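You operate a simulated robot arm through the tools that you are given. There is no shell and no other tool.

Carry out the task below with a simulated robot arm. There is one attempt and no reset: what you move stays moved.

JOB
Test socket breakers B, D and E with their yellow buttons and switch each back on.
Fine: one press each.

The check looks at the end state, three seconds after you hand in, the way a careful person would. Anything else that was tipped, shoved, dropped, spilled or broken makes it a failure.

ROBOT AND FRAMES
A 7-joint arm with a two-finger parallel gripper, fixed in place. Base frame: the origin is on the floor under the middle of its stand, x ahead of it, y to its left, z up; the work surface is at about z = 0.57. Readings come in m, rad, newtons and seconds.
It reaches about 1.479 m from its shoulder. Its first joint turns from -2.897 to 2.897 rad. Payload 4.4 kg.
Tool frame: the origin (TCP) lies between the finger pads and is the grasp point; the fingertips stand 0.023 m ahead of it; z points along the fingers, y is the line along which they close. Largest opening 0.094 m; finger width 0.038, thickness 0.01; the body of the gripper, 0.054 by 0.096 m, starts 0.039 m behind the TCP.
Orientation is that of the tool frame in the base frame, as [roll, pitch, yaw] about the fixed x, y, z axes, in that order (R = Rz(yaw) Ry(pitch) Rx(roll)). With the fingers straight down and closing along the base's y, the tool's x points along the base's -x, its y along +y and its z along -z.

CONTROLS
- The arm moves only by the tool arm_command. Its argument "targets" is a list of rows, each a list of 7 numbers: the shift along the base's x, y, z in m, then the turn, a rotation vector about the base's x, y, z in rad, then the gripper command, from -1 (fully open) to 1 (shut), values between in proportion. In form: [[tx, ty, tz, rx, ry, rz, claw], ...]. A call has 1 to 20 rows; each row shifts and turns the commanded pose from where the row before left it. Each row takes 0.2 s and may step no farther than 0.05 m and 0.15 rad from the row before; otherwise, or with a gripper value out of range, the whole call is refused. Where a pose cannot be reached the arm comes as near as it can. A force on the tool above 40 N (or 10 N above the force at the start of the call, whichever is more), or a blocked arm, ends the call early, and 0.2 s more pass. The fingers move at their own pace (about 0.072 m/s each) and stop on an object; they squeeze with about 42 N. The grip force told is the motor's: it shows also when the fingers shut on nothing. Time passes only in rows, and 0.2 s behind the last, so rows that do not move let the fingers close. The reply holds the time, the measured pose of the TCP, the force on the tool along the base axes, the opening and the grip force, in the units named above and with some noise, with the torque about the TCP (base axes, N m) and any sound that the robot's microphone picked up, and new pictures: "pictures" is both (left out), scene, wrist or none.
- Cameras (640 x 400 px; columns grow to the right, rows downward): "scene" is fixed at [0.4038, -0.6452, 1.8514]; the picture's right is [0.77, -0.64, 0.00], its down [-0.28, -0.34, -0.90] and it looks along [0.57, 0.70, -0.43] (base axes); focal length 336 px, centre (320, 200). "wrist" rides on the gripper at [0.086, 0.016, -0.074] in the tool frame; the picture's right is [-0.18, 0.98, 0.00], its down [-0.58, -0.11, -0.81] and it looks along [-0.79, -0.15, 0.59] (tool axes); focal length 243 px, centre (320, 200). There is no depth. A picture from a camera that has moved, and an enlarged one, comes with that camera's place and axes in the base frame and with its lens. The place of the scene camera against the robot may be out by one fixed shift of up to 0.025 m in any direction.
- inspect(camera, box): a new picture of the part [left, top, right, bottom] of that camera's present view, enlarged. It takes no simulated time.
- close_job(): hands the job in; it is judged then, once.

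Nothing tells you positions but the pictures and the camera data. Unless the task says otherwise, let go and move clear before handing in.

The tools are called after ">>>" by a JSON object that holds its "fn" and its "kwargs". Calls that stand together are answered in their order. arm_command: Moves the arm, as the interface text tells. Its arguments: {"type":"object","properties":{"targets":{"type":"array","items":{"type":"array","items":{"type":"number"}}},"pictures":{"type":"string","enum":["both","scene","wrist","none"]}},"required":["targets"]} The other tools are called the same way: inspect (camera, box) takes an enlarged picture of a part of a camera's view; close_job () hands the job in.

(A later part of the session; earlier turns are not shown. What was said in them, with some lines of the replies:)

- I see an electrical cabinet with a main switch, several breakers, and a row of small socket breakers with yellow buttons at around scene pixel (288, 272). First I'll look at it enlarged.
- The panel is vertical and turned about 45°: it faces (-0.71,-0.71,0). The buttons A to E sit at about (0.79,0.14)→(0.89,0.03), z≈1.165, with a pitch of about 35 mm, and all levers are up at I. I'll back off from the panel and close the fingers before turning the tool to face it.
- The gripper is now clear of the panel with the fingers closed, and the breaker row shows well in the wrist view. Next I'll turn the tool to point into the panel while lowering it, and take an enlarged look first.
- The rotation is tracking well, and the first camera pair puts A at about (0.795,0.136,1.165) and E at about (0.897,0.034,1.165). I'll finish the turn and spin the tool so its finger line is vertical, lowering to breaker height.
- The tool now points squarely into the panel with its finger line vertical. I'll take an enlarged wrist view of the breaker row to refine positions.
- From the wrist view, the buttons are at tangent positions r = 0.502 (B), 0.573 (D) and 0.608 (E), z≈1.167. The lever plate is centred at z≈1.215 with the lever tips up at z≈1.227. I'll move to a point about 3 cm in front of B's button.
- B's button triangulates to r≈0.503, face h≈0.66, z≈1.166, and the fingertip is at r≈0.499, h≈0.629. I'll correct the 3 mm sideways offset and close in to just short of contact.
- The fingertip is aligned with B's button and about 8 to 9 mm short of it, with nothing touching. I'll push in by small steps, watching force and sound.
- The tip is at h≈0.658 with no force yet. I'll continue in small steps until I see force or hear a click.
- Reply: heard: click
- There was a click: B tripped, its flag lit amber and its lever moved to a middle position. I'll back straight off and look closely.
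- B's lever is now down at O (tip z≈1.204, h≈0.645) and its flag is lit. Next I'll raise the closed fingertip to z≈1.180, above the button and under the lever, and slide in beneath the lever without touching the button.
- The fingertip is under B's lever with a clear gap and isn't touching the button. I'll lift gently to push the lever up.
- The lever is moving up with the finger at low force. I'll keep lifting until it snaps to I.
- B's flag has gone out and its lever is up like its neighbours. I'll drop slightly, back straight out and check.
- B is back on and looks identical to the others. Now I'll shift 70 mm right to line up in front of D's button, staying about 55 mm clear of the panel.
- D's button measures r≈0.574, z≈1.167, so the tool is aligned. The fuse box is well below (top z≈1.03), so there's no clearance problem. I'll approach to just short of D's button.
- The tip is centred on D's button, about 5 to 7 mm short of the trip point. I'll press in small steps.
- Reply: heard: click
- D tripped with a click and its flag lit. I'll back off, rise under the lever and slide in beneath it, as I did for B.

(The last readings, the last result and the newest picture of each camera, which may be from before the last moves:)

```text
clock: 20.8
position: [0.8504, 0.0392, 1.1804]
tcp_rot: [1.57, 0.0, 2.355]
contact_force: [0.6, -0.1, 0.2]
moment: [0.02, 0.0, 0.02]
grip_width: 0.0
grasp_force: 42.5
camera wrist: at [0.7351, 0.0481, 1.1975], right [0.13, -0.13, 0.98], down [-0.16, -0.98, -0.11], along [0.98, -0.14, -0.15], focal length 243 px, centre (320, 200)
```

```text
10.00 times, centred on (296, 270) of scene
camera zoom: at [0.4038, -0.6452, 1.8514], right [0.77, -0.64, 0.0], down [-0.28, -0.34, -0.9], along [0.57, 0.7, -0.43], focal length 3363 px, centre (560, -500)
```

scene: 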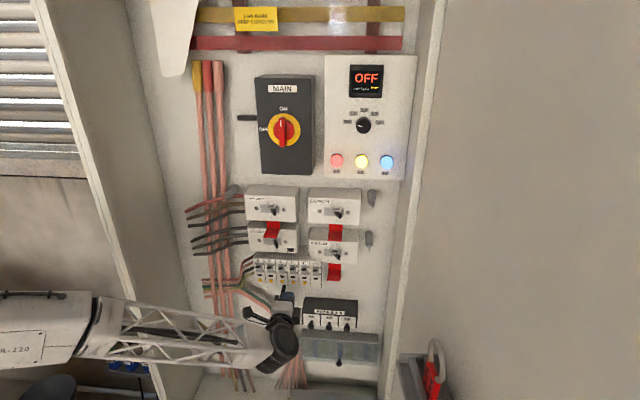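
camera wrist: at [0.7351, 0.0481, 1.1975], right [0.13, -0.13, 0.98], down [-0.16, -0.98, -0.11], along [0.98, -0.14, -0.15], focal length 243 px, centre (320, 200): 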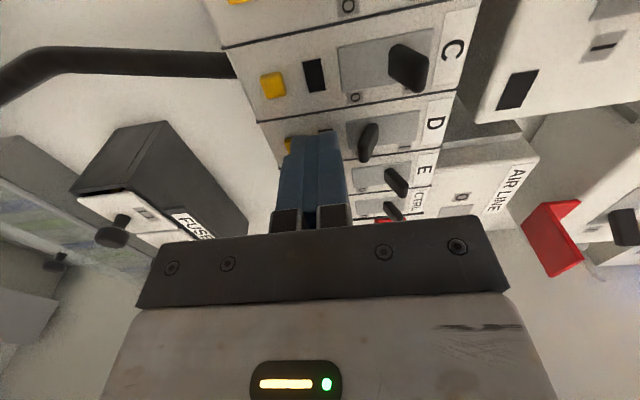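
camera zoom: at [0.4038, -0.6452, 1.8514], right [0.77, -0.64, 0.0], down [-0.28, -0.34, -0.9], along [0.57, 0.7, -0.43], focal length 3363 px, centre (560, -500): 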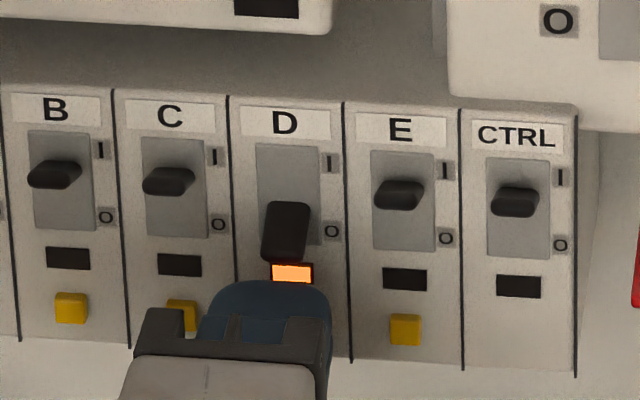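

The finger is in the same position under D's lever as it was for B. I'll lift by the same amount to bring it to I.

>>> {"fn": "arm_command", "kwargs": {"targets": [[0, 0, 0.003, 0, 0, 0, 1], [0, 0, 0.003, 0, 0, 0, 1], [0, 0, 0.003, 0, 0, 0, 1], [0, 0, 0.003, 0, 0, 0, 1], [0, 0, 0.003, 0, 0, 0, 1], [0, 0, 0.003, 0, 0, 0, 1], [0, 0, 0.003, 0, 0, 0, 1], [0, 0, 0.003, 0, 0, 0, 1], [0, 0, 0.003, 0, 0, 0, 1], [0, 0, 0.0015, 0, 0, 0, 1]], "pictures": "wrist"}}

>>> {"fn": "inspect", "kwargs": {"camera": "wrist", "box": [240, 60, 480, 210]}}

```text
clock: 23.0
position: [0.8498, 0.0401, 1.2086]
tcp_rot: [1.569, -0.002, 2.356]
contact_force: [0.0, 0.0, 0.3]
moment: [0.03, 0.0, 0.01]
grip_width: 0.0
grasp_force: 41.7
camera wrist: at [0.7355, 0.0476, 1.2264], right [0.13, -0.13, 0.98], down [-0.16, -0.98, -0.11], along [0.98, -0.14, -0.15], focal length 243 px, centre (320, 200)
```

wrist: 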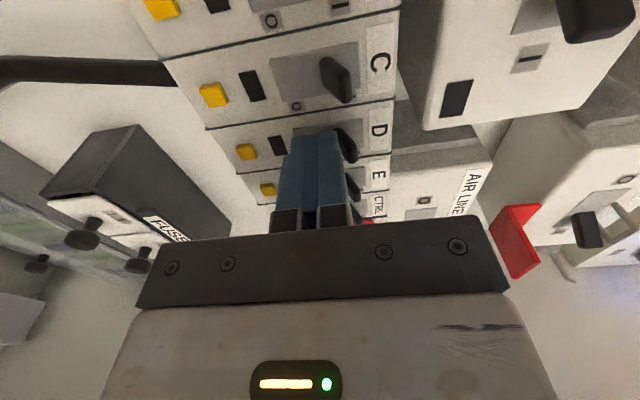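

```text
2.67 times, centred on (360, 135) of wrist
camera zoom: at [0.7355, 0.0476, 1.2264], right [0.13, -0.13, 0.98], down [-0.16, -0.98, -0.11], along [0.98, -0.14, -0.15], focal length 647 px, centre (213, 373)
```

zoom: 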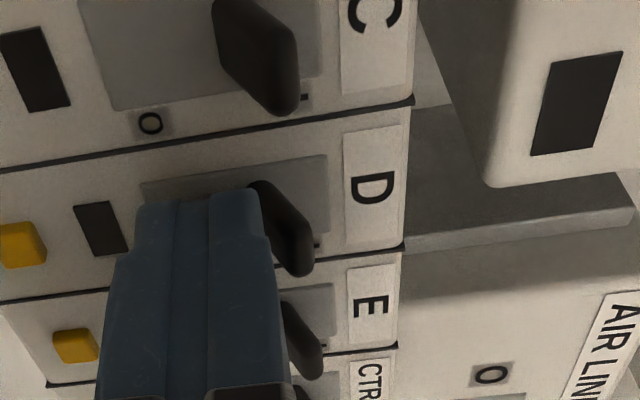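

D's flag has gone out and its lever is up. I'll drop slightly, back out, lower to button height and shift one pitch right to E.

>>> {"fn": "arm_command", "kwargs": {"targets": [[0, 0, -0.004, 0, 0, 0, 1], [-0.01, -0.01, 0, 0, 0, 0, 1], [-0.014, -0.014, 0, 0, 0, 0, 1], [-0.01, -0.01, -0.01, 0, 0, 0, 1], [0, 0, -0.014, 0, 0, 0, 1], [0, 0, -0.0135, 0, 0, 0, 1], [0.0125, -0.0125, 0, 0, 0, 0, 1], [0.0125, -0.0125, 0, 0, 0, 0, 1], [0, 0, 0, 0, 0, 0, 1]], "pictures": "both"}}

>>> {"fn": "inspect", "kwargs": {"camera": "wrist", "box": [200, 30, 440, 180]}}

>>> {"fn": "inspect", "kwargs": {"camera": "scene", "box": [240, 245, 352, 315]}}

```text
clock: 25.0
position: [0.8402, -0.0217, 1.1691]
tcp_rot: [1.569, 0.001, 2.357]
contact_force: [0.5, 0.3, 0.1]
moment: [0.06, 0.01, -0.02]
grip_width: 0.0001
grasp_force: 42.3
camera wrist: at [0.7261, -0.0128, 1.185], right [0.13, -0.13, 0.98], down [-0.16, -0.98, -0.11], along [0.98, -0.14, -0.15], focal length 243 px, centre (320, 200)
```

scene: 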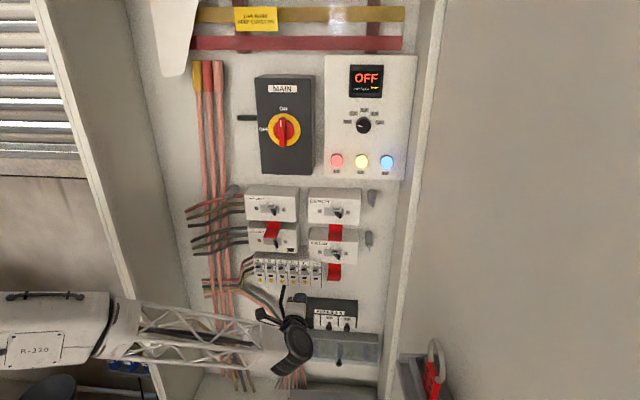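
wrist: 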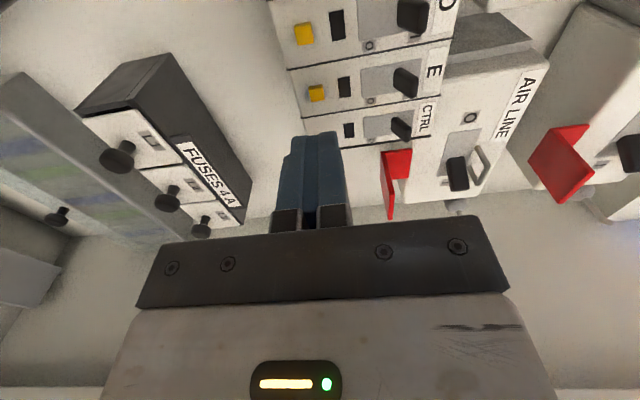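

```text
2.67 times, centred on (320, 105) of wrist
camera zoom: at [0.7261, -0.0128, 1.185], right [0.13, -0.13, 0.98], down [-0.16, -0.98, -0.11], along [0.98, -0.14, -0.15], focal length 647 px, centre (320, 453)
```

zoom: 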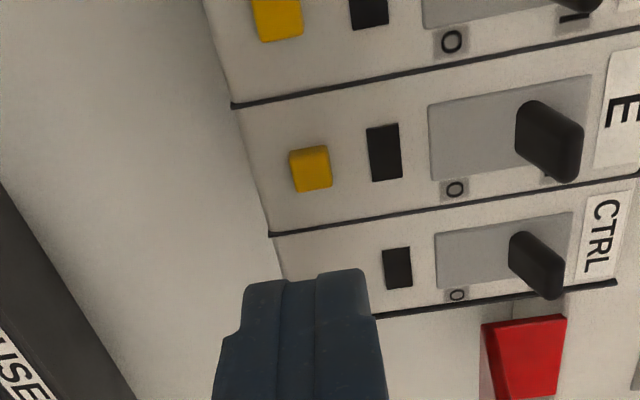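

```text
5.71 times, centred on (296, 280) of scene
camera zoom: at [0.4038, -0.6452, 1.8514], right [0.77, -0.64, 0.0], down [-0.28, -0.34, -0.9], along [0.57, 0.7, -0.43], focal length 1922 px, centre (457, -257)
```

zoom: 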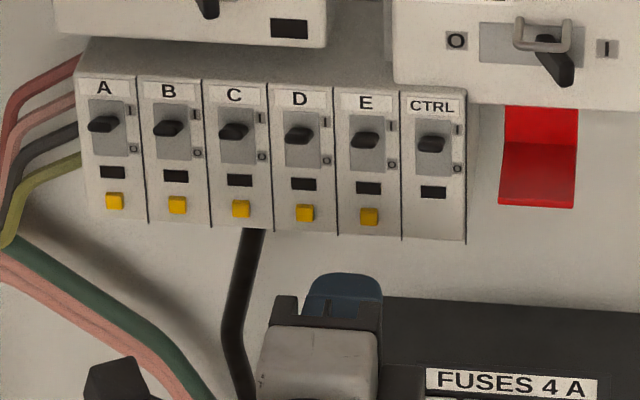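

D is back on, and E's button measures r≈0.610, z≈1.166. The red tab under AIR LINE starts at r≈0.684, so the gripper stays clear of it. I'll approach to just short of E's button.

>>> {"fn": "arm_command", "kwargs": {"targets": [[0.0076, 0.0064, -0.0025, 0, 0, 0, 1], [0.007, 0.007, 0, 0, 0, 0, 1], [0.007, 0.007, 0, 0, 0, 0, 1], [0.007, 0.007, 0, 0, 0, 0, 1], [0.006, 0.006, 0, 0, 0, 0, 1], [0.003, 0.003, 0, 0, 0, 0, 1], [0, 0, 0, 0, 0, 0, 1]], "pictures": "wrist"}}

>>> {"fn": "inspect", "kwargs": {"camera": "wrist", "box": [240, 70, 400, 170]}}

>>> {"fn": "inspect", "kwargs": {"camera": "scene", "box": [274, 250, 338, 290]}}

```text
clock: 26.6
position: [0.8775, 0.0158, 1.1648]
tcp_rot: [1.571, 0.0, 2.357]
contact_force: [0.0, 0.3, 0.1]
moment: [0.01, 0.01, -0.01]
grip_width: 0.0
grasp_force: 41.8
camera wrist: at [0.7634, 0.0245, 1.1816], right [0.13, -0.13, 0.98], down [-0.16, -0.98, -0.11], along [0.98, -0.14, -0.15], focal length 243 px, centre (320, 200)
```

wrist: 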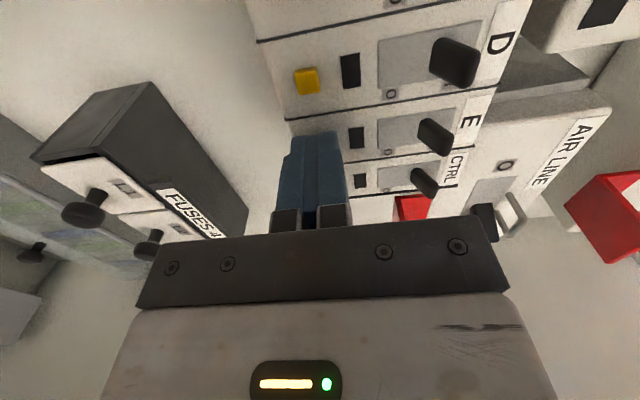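

```text
4.00 times, centred on (320, 120) of wrist
camera zoom: at [0.7634, 0.0245, 1.1816], right [0.13, -0.13, 0.98], down [-0.16, -0.98, -0.11], along [0.98, -0.14, -0.15], focal length 970 px, centre (320, 520)
```

zoom: 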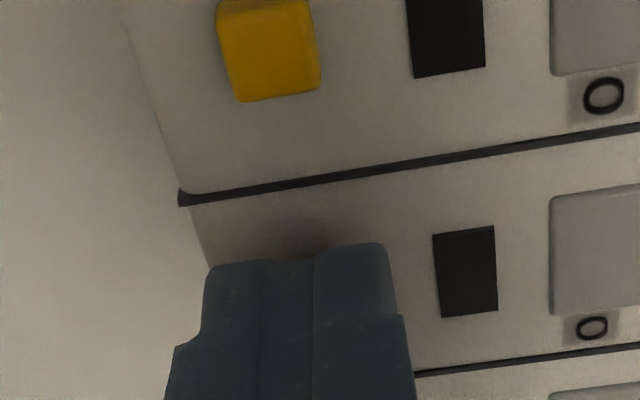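

```text
10.00 times, centred on (306, 270) of scene
camera zoom: at [0.4038, -0.6452, 1.8514], right [0.77, -0.64, 0.0], down [-0.28, -0.34, -0.9], along [0.57, 0.7, -0.43], focal length 3363 px, centre (460, -500)
```

zoom: 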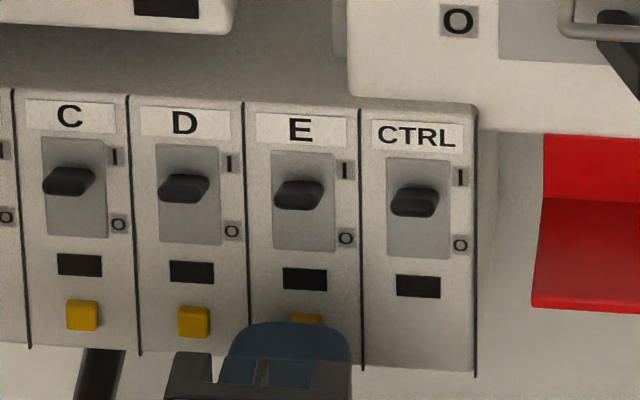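

The tip is centred on E's button and almost touching. I'll press in small steps.

>>> {"fn": "arm_command", "kwargs": {"targets": [[0.0011, 0.0011, 0, 0, 0, 0, 1], [0.0011, 0.0011, 0, 0, 0, 0, 1], [0.0011, 0.0011, 0, 0, 0, 0, 1]], "pictures": "wrist"}}

```text
clock: 27.4
position: [0.8813, 0.0202, 1.1665]
tcp_rot: [1.57, -0.001, 2.355]
contact_force: [-0.7, -1.7, -0.2]
moment: [0.0, -0.03, -0.04]
grip_width: 0.0
grasp_force: 42.4
camera wrist: at [0.7664, 0.0287, 1.1821], right [0.13, -0.13, 0.98], down [-0.16, -0.98, -0.11], along [0.98, -0.14, -0.15], focal length 243 px, centre (320, 200)
```

wrist: 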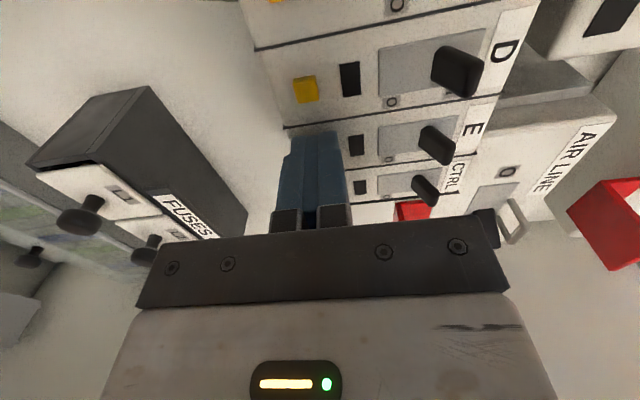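

The tip is just touching E's button, with about 2 N and no click yet. I'll keep pressing without releasing.

>>> {"fn": "arm_command", "kwargs": {"targets": [[0.0009, 0.0009, 0, 0, 0, 0, 1], [0.0009, 0.0009, 0, 0, 0, 0, 1]], "pictures": "wrist"}}

```text
clock: 28.0
position: [0.8831, 0.0213, 1.166]
tcp_rot: [1.571, -0.001, 2.357]
contact_force: [-5.3, -5.1, -1.4]
moment: [-0.03, 0.03, 0.0]
grip_width: 0.0001
grasp_force: 42.4
heard: click
camera wrist: at [0.7684, 0.0302, 1.1822], right [0.13, -0.13, 0.98], down [-0.16, -0.98, -0.11], along [0.98, -0.14, -0.15], focal length 243 px, centre (320, 200)
```

wrist: 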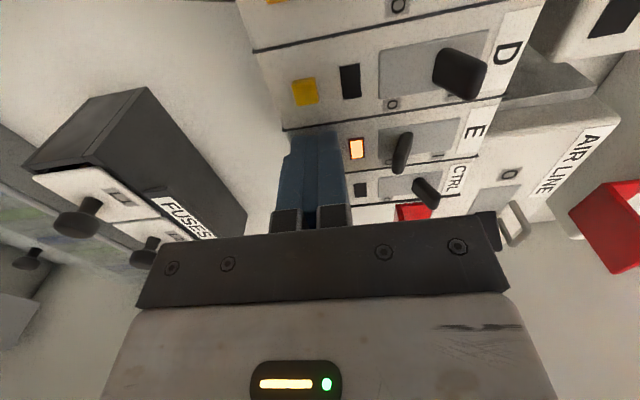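

E tripped with a click and its flag lit. I'll use the same sequence: back off, rise under the lever, slide in.

>>> {"fn": "arm_command", "kwargs": {"targets": [[-0.0125, -0.0125, 0, 0, 0, 0, 1], [-0.0125, -0.0125, 0, 0, 0, 0, 1], [0, 0, 0.0075, 0, 0, 0, 1], [0, 0, 0.0075, 0, 0, 0, 1], [0.006, 0.006, 0, 0, 0, 0, 1], [0.006, 0.006, 0, 0, 0, 0, 1], [0.0055, 0.0055, 0, 0, 0, 0, 1], [0, 0, 0, 0, 0, 0, 1]], "pictures": "wrist"}}

>>> {"fn": "inspect", "kwargs": {"camera": "wrist", "box": [260, 60, 500, 210]}}

>>> {"fn": "inspect", "kwargs": {"camera": "scene", "box": [274, 250, 338, 290]}}

```text
clock: 29.8
position: [0.8753, 0.0127, 1.181]
tcp_rot: [1.57, 0.0, 2.357]
contact_force: [0.3, -0.3, -0.5]
moment: [-0.02, 0.03, -0.01]
grip_width: 0.0
grasp_force: 42.1
camera wrist: at [0.7617, 0.0214, 1.1976], right [0.13, -0.13, 0.98], down [-0.16, -0.98, -0.11], along [0.98, -0.14, -0.15], focal length 243 px, centre (320, 200)
```

wrist: 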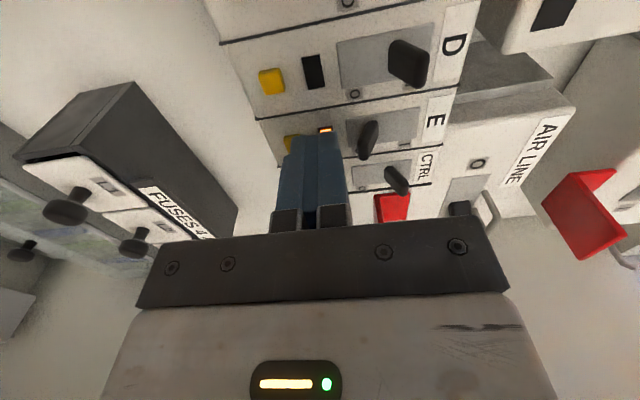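

```text
2.67 times, centred on (380, 135) of wrist
camera zoom: at [0.7617, 0.0214, 1.1976], right [0.13, -0.13, 0.98], down [-0.16, -0.98, -0.11], along [0.98, -0.14, -0.15], focal length 647 px, centre (160, 373)
```

zoom: 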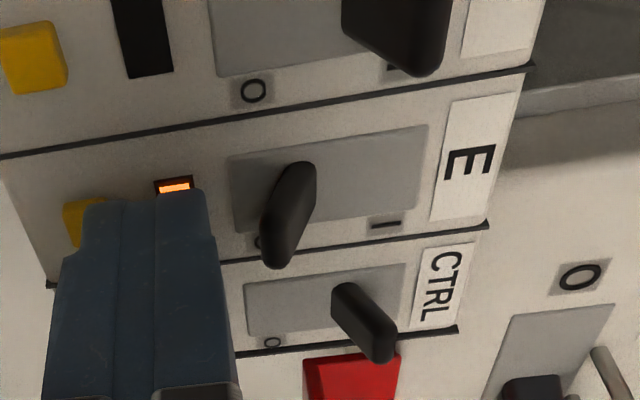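

```text
10.00 times, centred on (306, 270) of scene
camera zoom: at [0.4038, -0.6452, 1.8514], right [0.77, -0.64, 0.0], down [-0.28, -0.34, -0.9], along [0.57, 0.7, -0.43], focal length 3363 px, centre (460, -500)
```

zoom: 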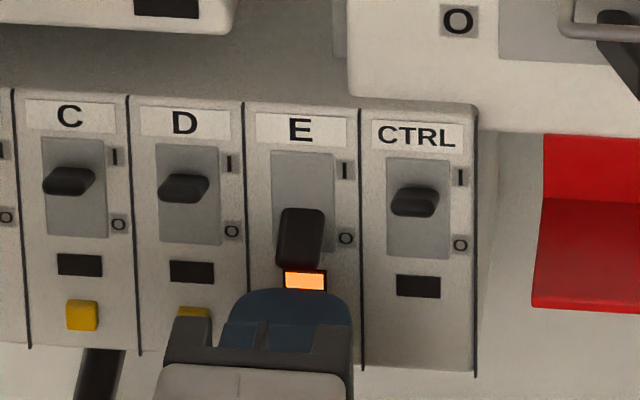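

The finger is in place under E's lever, matching the two earlier lifts. I'll lift it to I.

>>> {"fn": "arm_command", "kwargs": {"targets": [[0, 0, 0.003, 0, 0, 0, 1], [0, 0, 0.003, 0, 0, 0, 1], [0, 0, 0.003, 0, 0, 0, 1], [0, 0, 0.003, 0, 0, 0, 1], [0, 0, 0.003, 0, 0, 0, 1], [0, 0, 0.003, 0, 0, 0, 1], [0, 0, 0.003, 0, 0, 0, 1], [0, 0, 0.003, 0, 0, 0, 1], [0, 0, 0.003, 0, 0, 0, 1], [0, 0, 0.0015, 0, 0, 0, 1]], "pictures": "wrist"}}

>>> {"fn": "inspect", "kwargs": {"camera": "wrist", "box": [240, 60, 480, 210]}}

```text
clock: 32.0
position: [0.8771, 0.0125, 1.2102]
tcp_rot: [1.569, -0.001, 2.355]
contact_force: [-0.1, -0.4, 0.5]
moment: [0.0, 0.0, -0.03]
grip_width: 0.0002
grasp_force: 42.1
camera wrist: at [0.7623, 0.022, 1.226], right [0.13, -0.13, 0.98], down [-0.16, -0.98, -0.11], along [0.98, -0.14, -0.15], focal length 243 px, centre (320, 200)
```

wrist: 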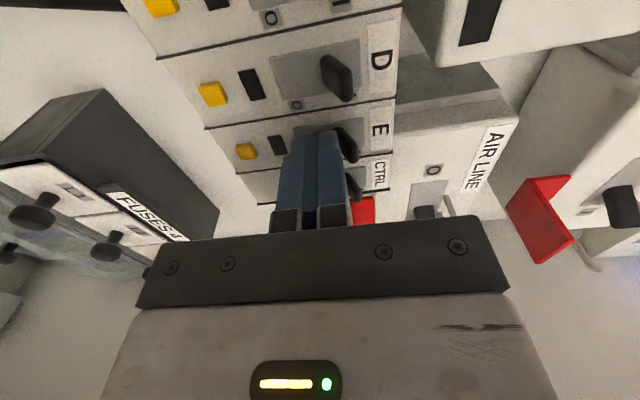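

```text
2.67 times, centred on (360, 135) of wrist
camera zoom: at [0.7623, 0.022, 1.226], right [0.13, -0.13, 0.98], down [-0.16, -0.98, -0.11], along [0.98, -0.14, -0.15], focal length 647 px, centre (213, 373)
```

zoom: 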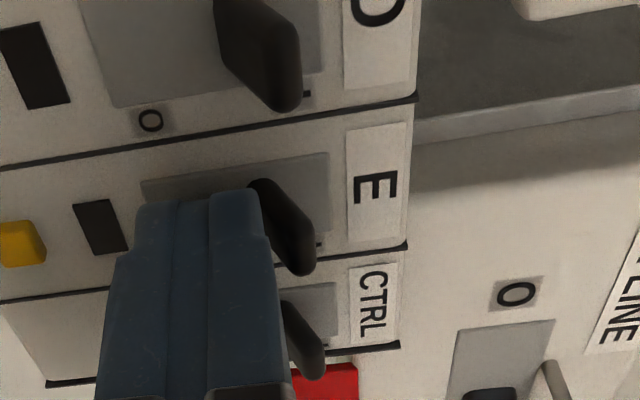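

E's flag is out and its lever is up. I'll drop slightly, back well away from the panel, and check the whole row before handing in.

>>> {"fn": "arm_command", "kwargs": {"targets": [[0, 0, -0.004, 0, 0, 0, 1], [-0.01, -0.01, 0, 0, 0, 0, 1], [-0.02, -0.02, 0, 0, 0, 0, 1], [-0.03, -0.03, 0, 0, 0, 0, 1], [-0.03, -0.03, 0, 0, 0, 0, 1], [-0.03, -0.03, 0, 0, 0, 0, 1], [-0.02, -0.02, 0, 0, 0, 0, 1], [0, 0, 0, 0, 0, 0, 1], [0, 0, 0, 0, 0, 0, 1]], "pictures": "both"}}

>>> {"fn": "inspect", "kwargs": {"camera": "scene", "box": [240, 245, 336, 305]}}

>>> {"fn": "inspect", "kwargs": {"camera": "wrist", "box": [250, 0, 410, 100]}}

>>> {"fn": "inspect", "kwargs": {"camera": "scene", "box": [220, 60, 420, 185]}}

>>> {"fn": "inspect", "kwargs": {"camera": "scene", "box": [230, 180, 390, 280]}}

```text
clock: 34.0
position: [0.7346, -0.1285, 1.2054]
tcp_rot: [1.571, 0.001, 2.358]
contact_force: [0.1, -0.1, -0.5]
moment: [-0.02, 0.02, 0.02]
grip_width: 0.0
grasp_force: 42.0
camera wrist: at [0.6199, -0.1189, 1.222], right [0.13, -0.13, 0.98], down [-0.16, -0.98, -0.11], along [0.98, -0.14, -0.15], focal length 243 px, centre (320, 200)
```

scene: 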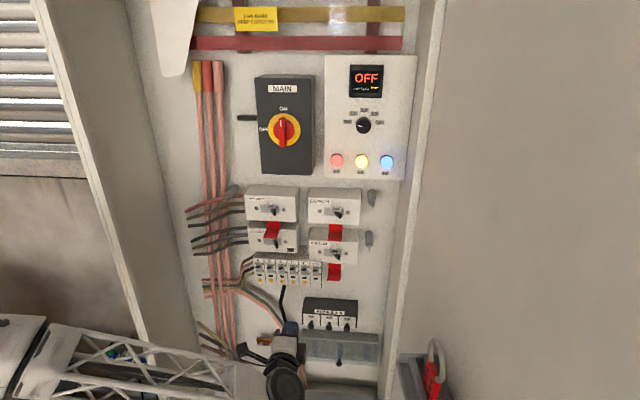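
wrist: 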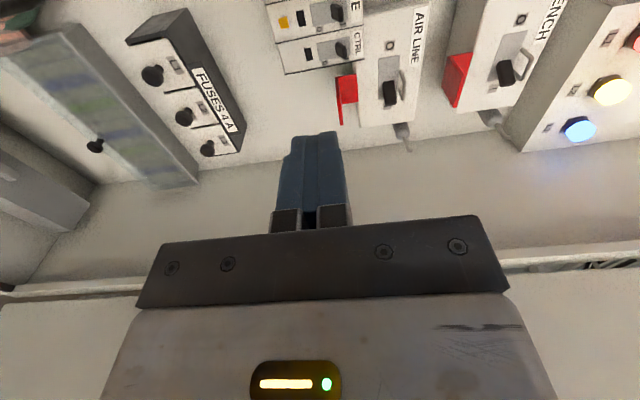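

```text
6.67 times, centred on (288, 275) of scene
camera zoom: at [0.4038, -0.6452, 1.8514], right [0.77, -0.64, 0.0], down [-0.28, -0.34, -0.9], along [0.57, 0.7, -0.43], focal length 2242 px, centre (533, -300)
```

zoom: 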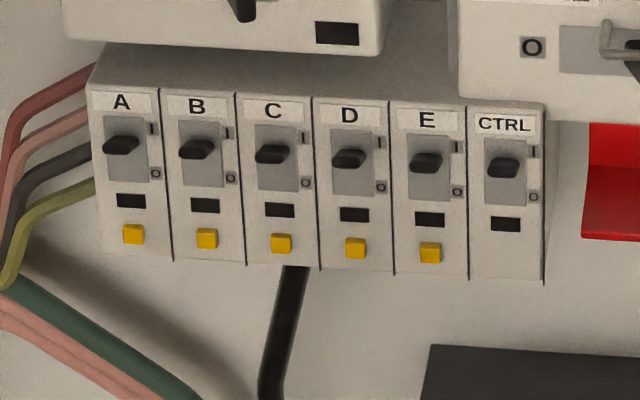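

```text
4.00 times, centred on (330, 50) of wrist
camera zoom: at [0.6199, -0.1189, 1.222], right [0.13, -0.13, 0.98], down [-0.16, -0.98, -0.11], along [0.98, -0.14, -0.15], focal length 970 px, centre (280, 800)
```

zoom: 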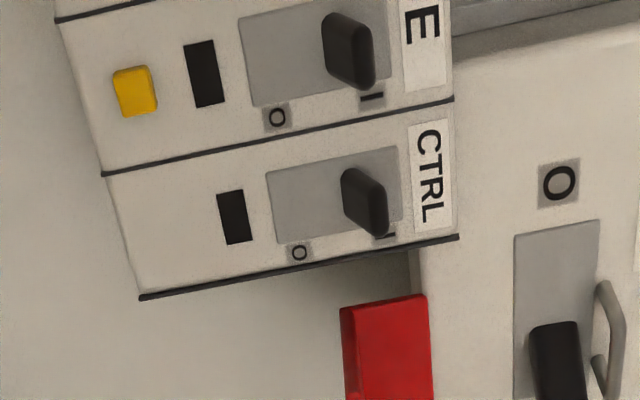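

```text
3.20 times, centred on (320, 122) of scene
camera zoom: at [0.4038, -0.6452, 1.8514], right [0.77, -0.64, 0.0], down [-0.28, -0.34, -0.9], along [0.57, 0.7, -0.43], focal length 1076 px, centre (320, 448)
```

zoom: 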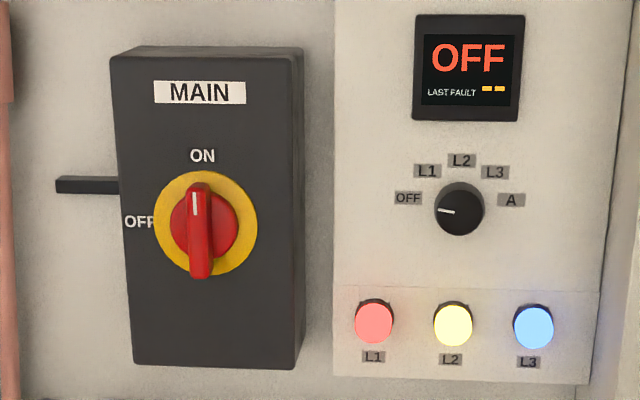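

```text
4.00 times, centred on (310, 230) of scene
camera zoom: at [0.4038, -0.6452, 1.8514], right [0.77, -0.64, 0.0], down [-0.28, -0.34, -0.9], along [0.57, 0.7, -0.43], focal length 1345 px, centre (360, 80)
```

zoom: 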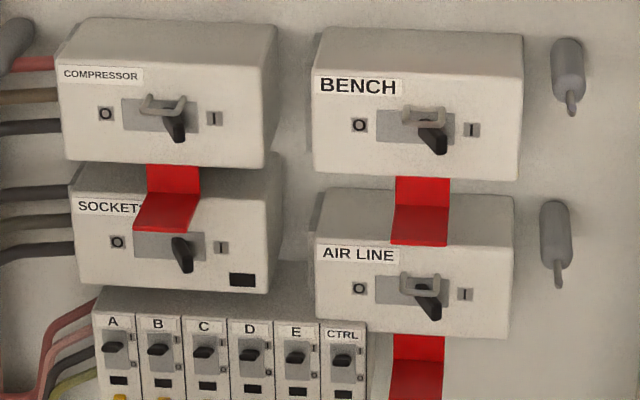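

All six levers are up at I, every flag is dark, and the rest of the panel looks as it did at the start. Each of B, D and E got one press with a click and was switched back on, and the arm is clear, so I'm handing in.

>>> {"fn": "close_job", "kwargs": {}}

```text
The job is handed in.
```

Breakers B, D and E have each been tested with a single press of the yellow button and switched back on. Each one clicked, its lever dropped to O and its flag lit amber. When I lifted the lever back to I, the flag went out.

At the last check before handing in, all six levers (A to E and CTRL) were up and every flag was dark. The main switch, the larger breakers and the meter panel looked as they did at the start. The arm was backed clear of the panel, and the job is handed in.
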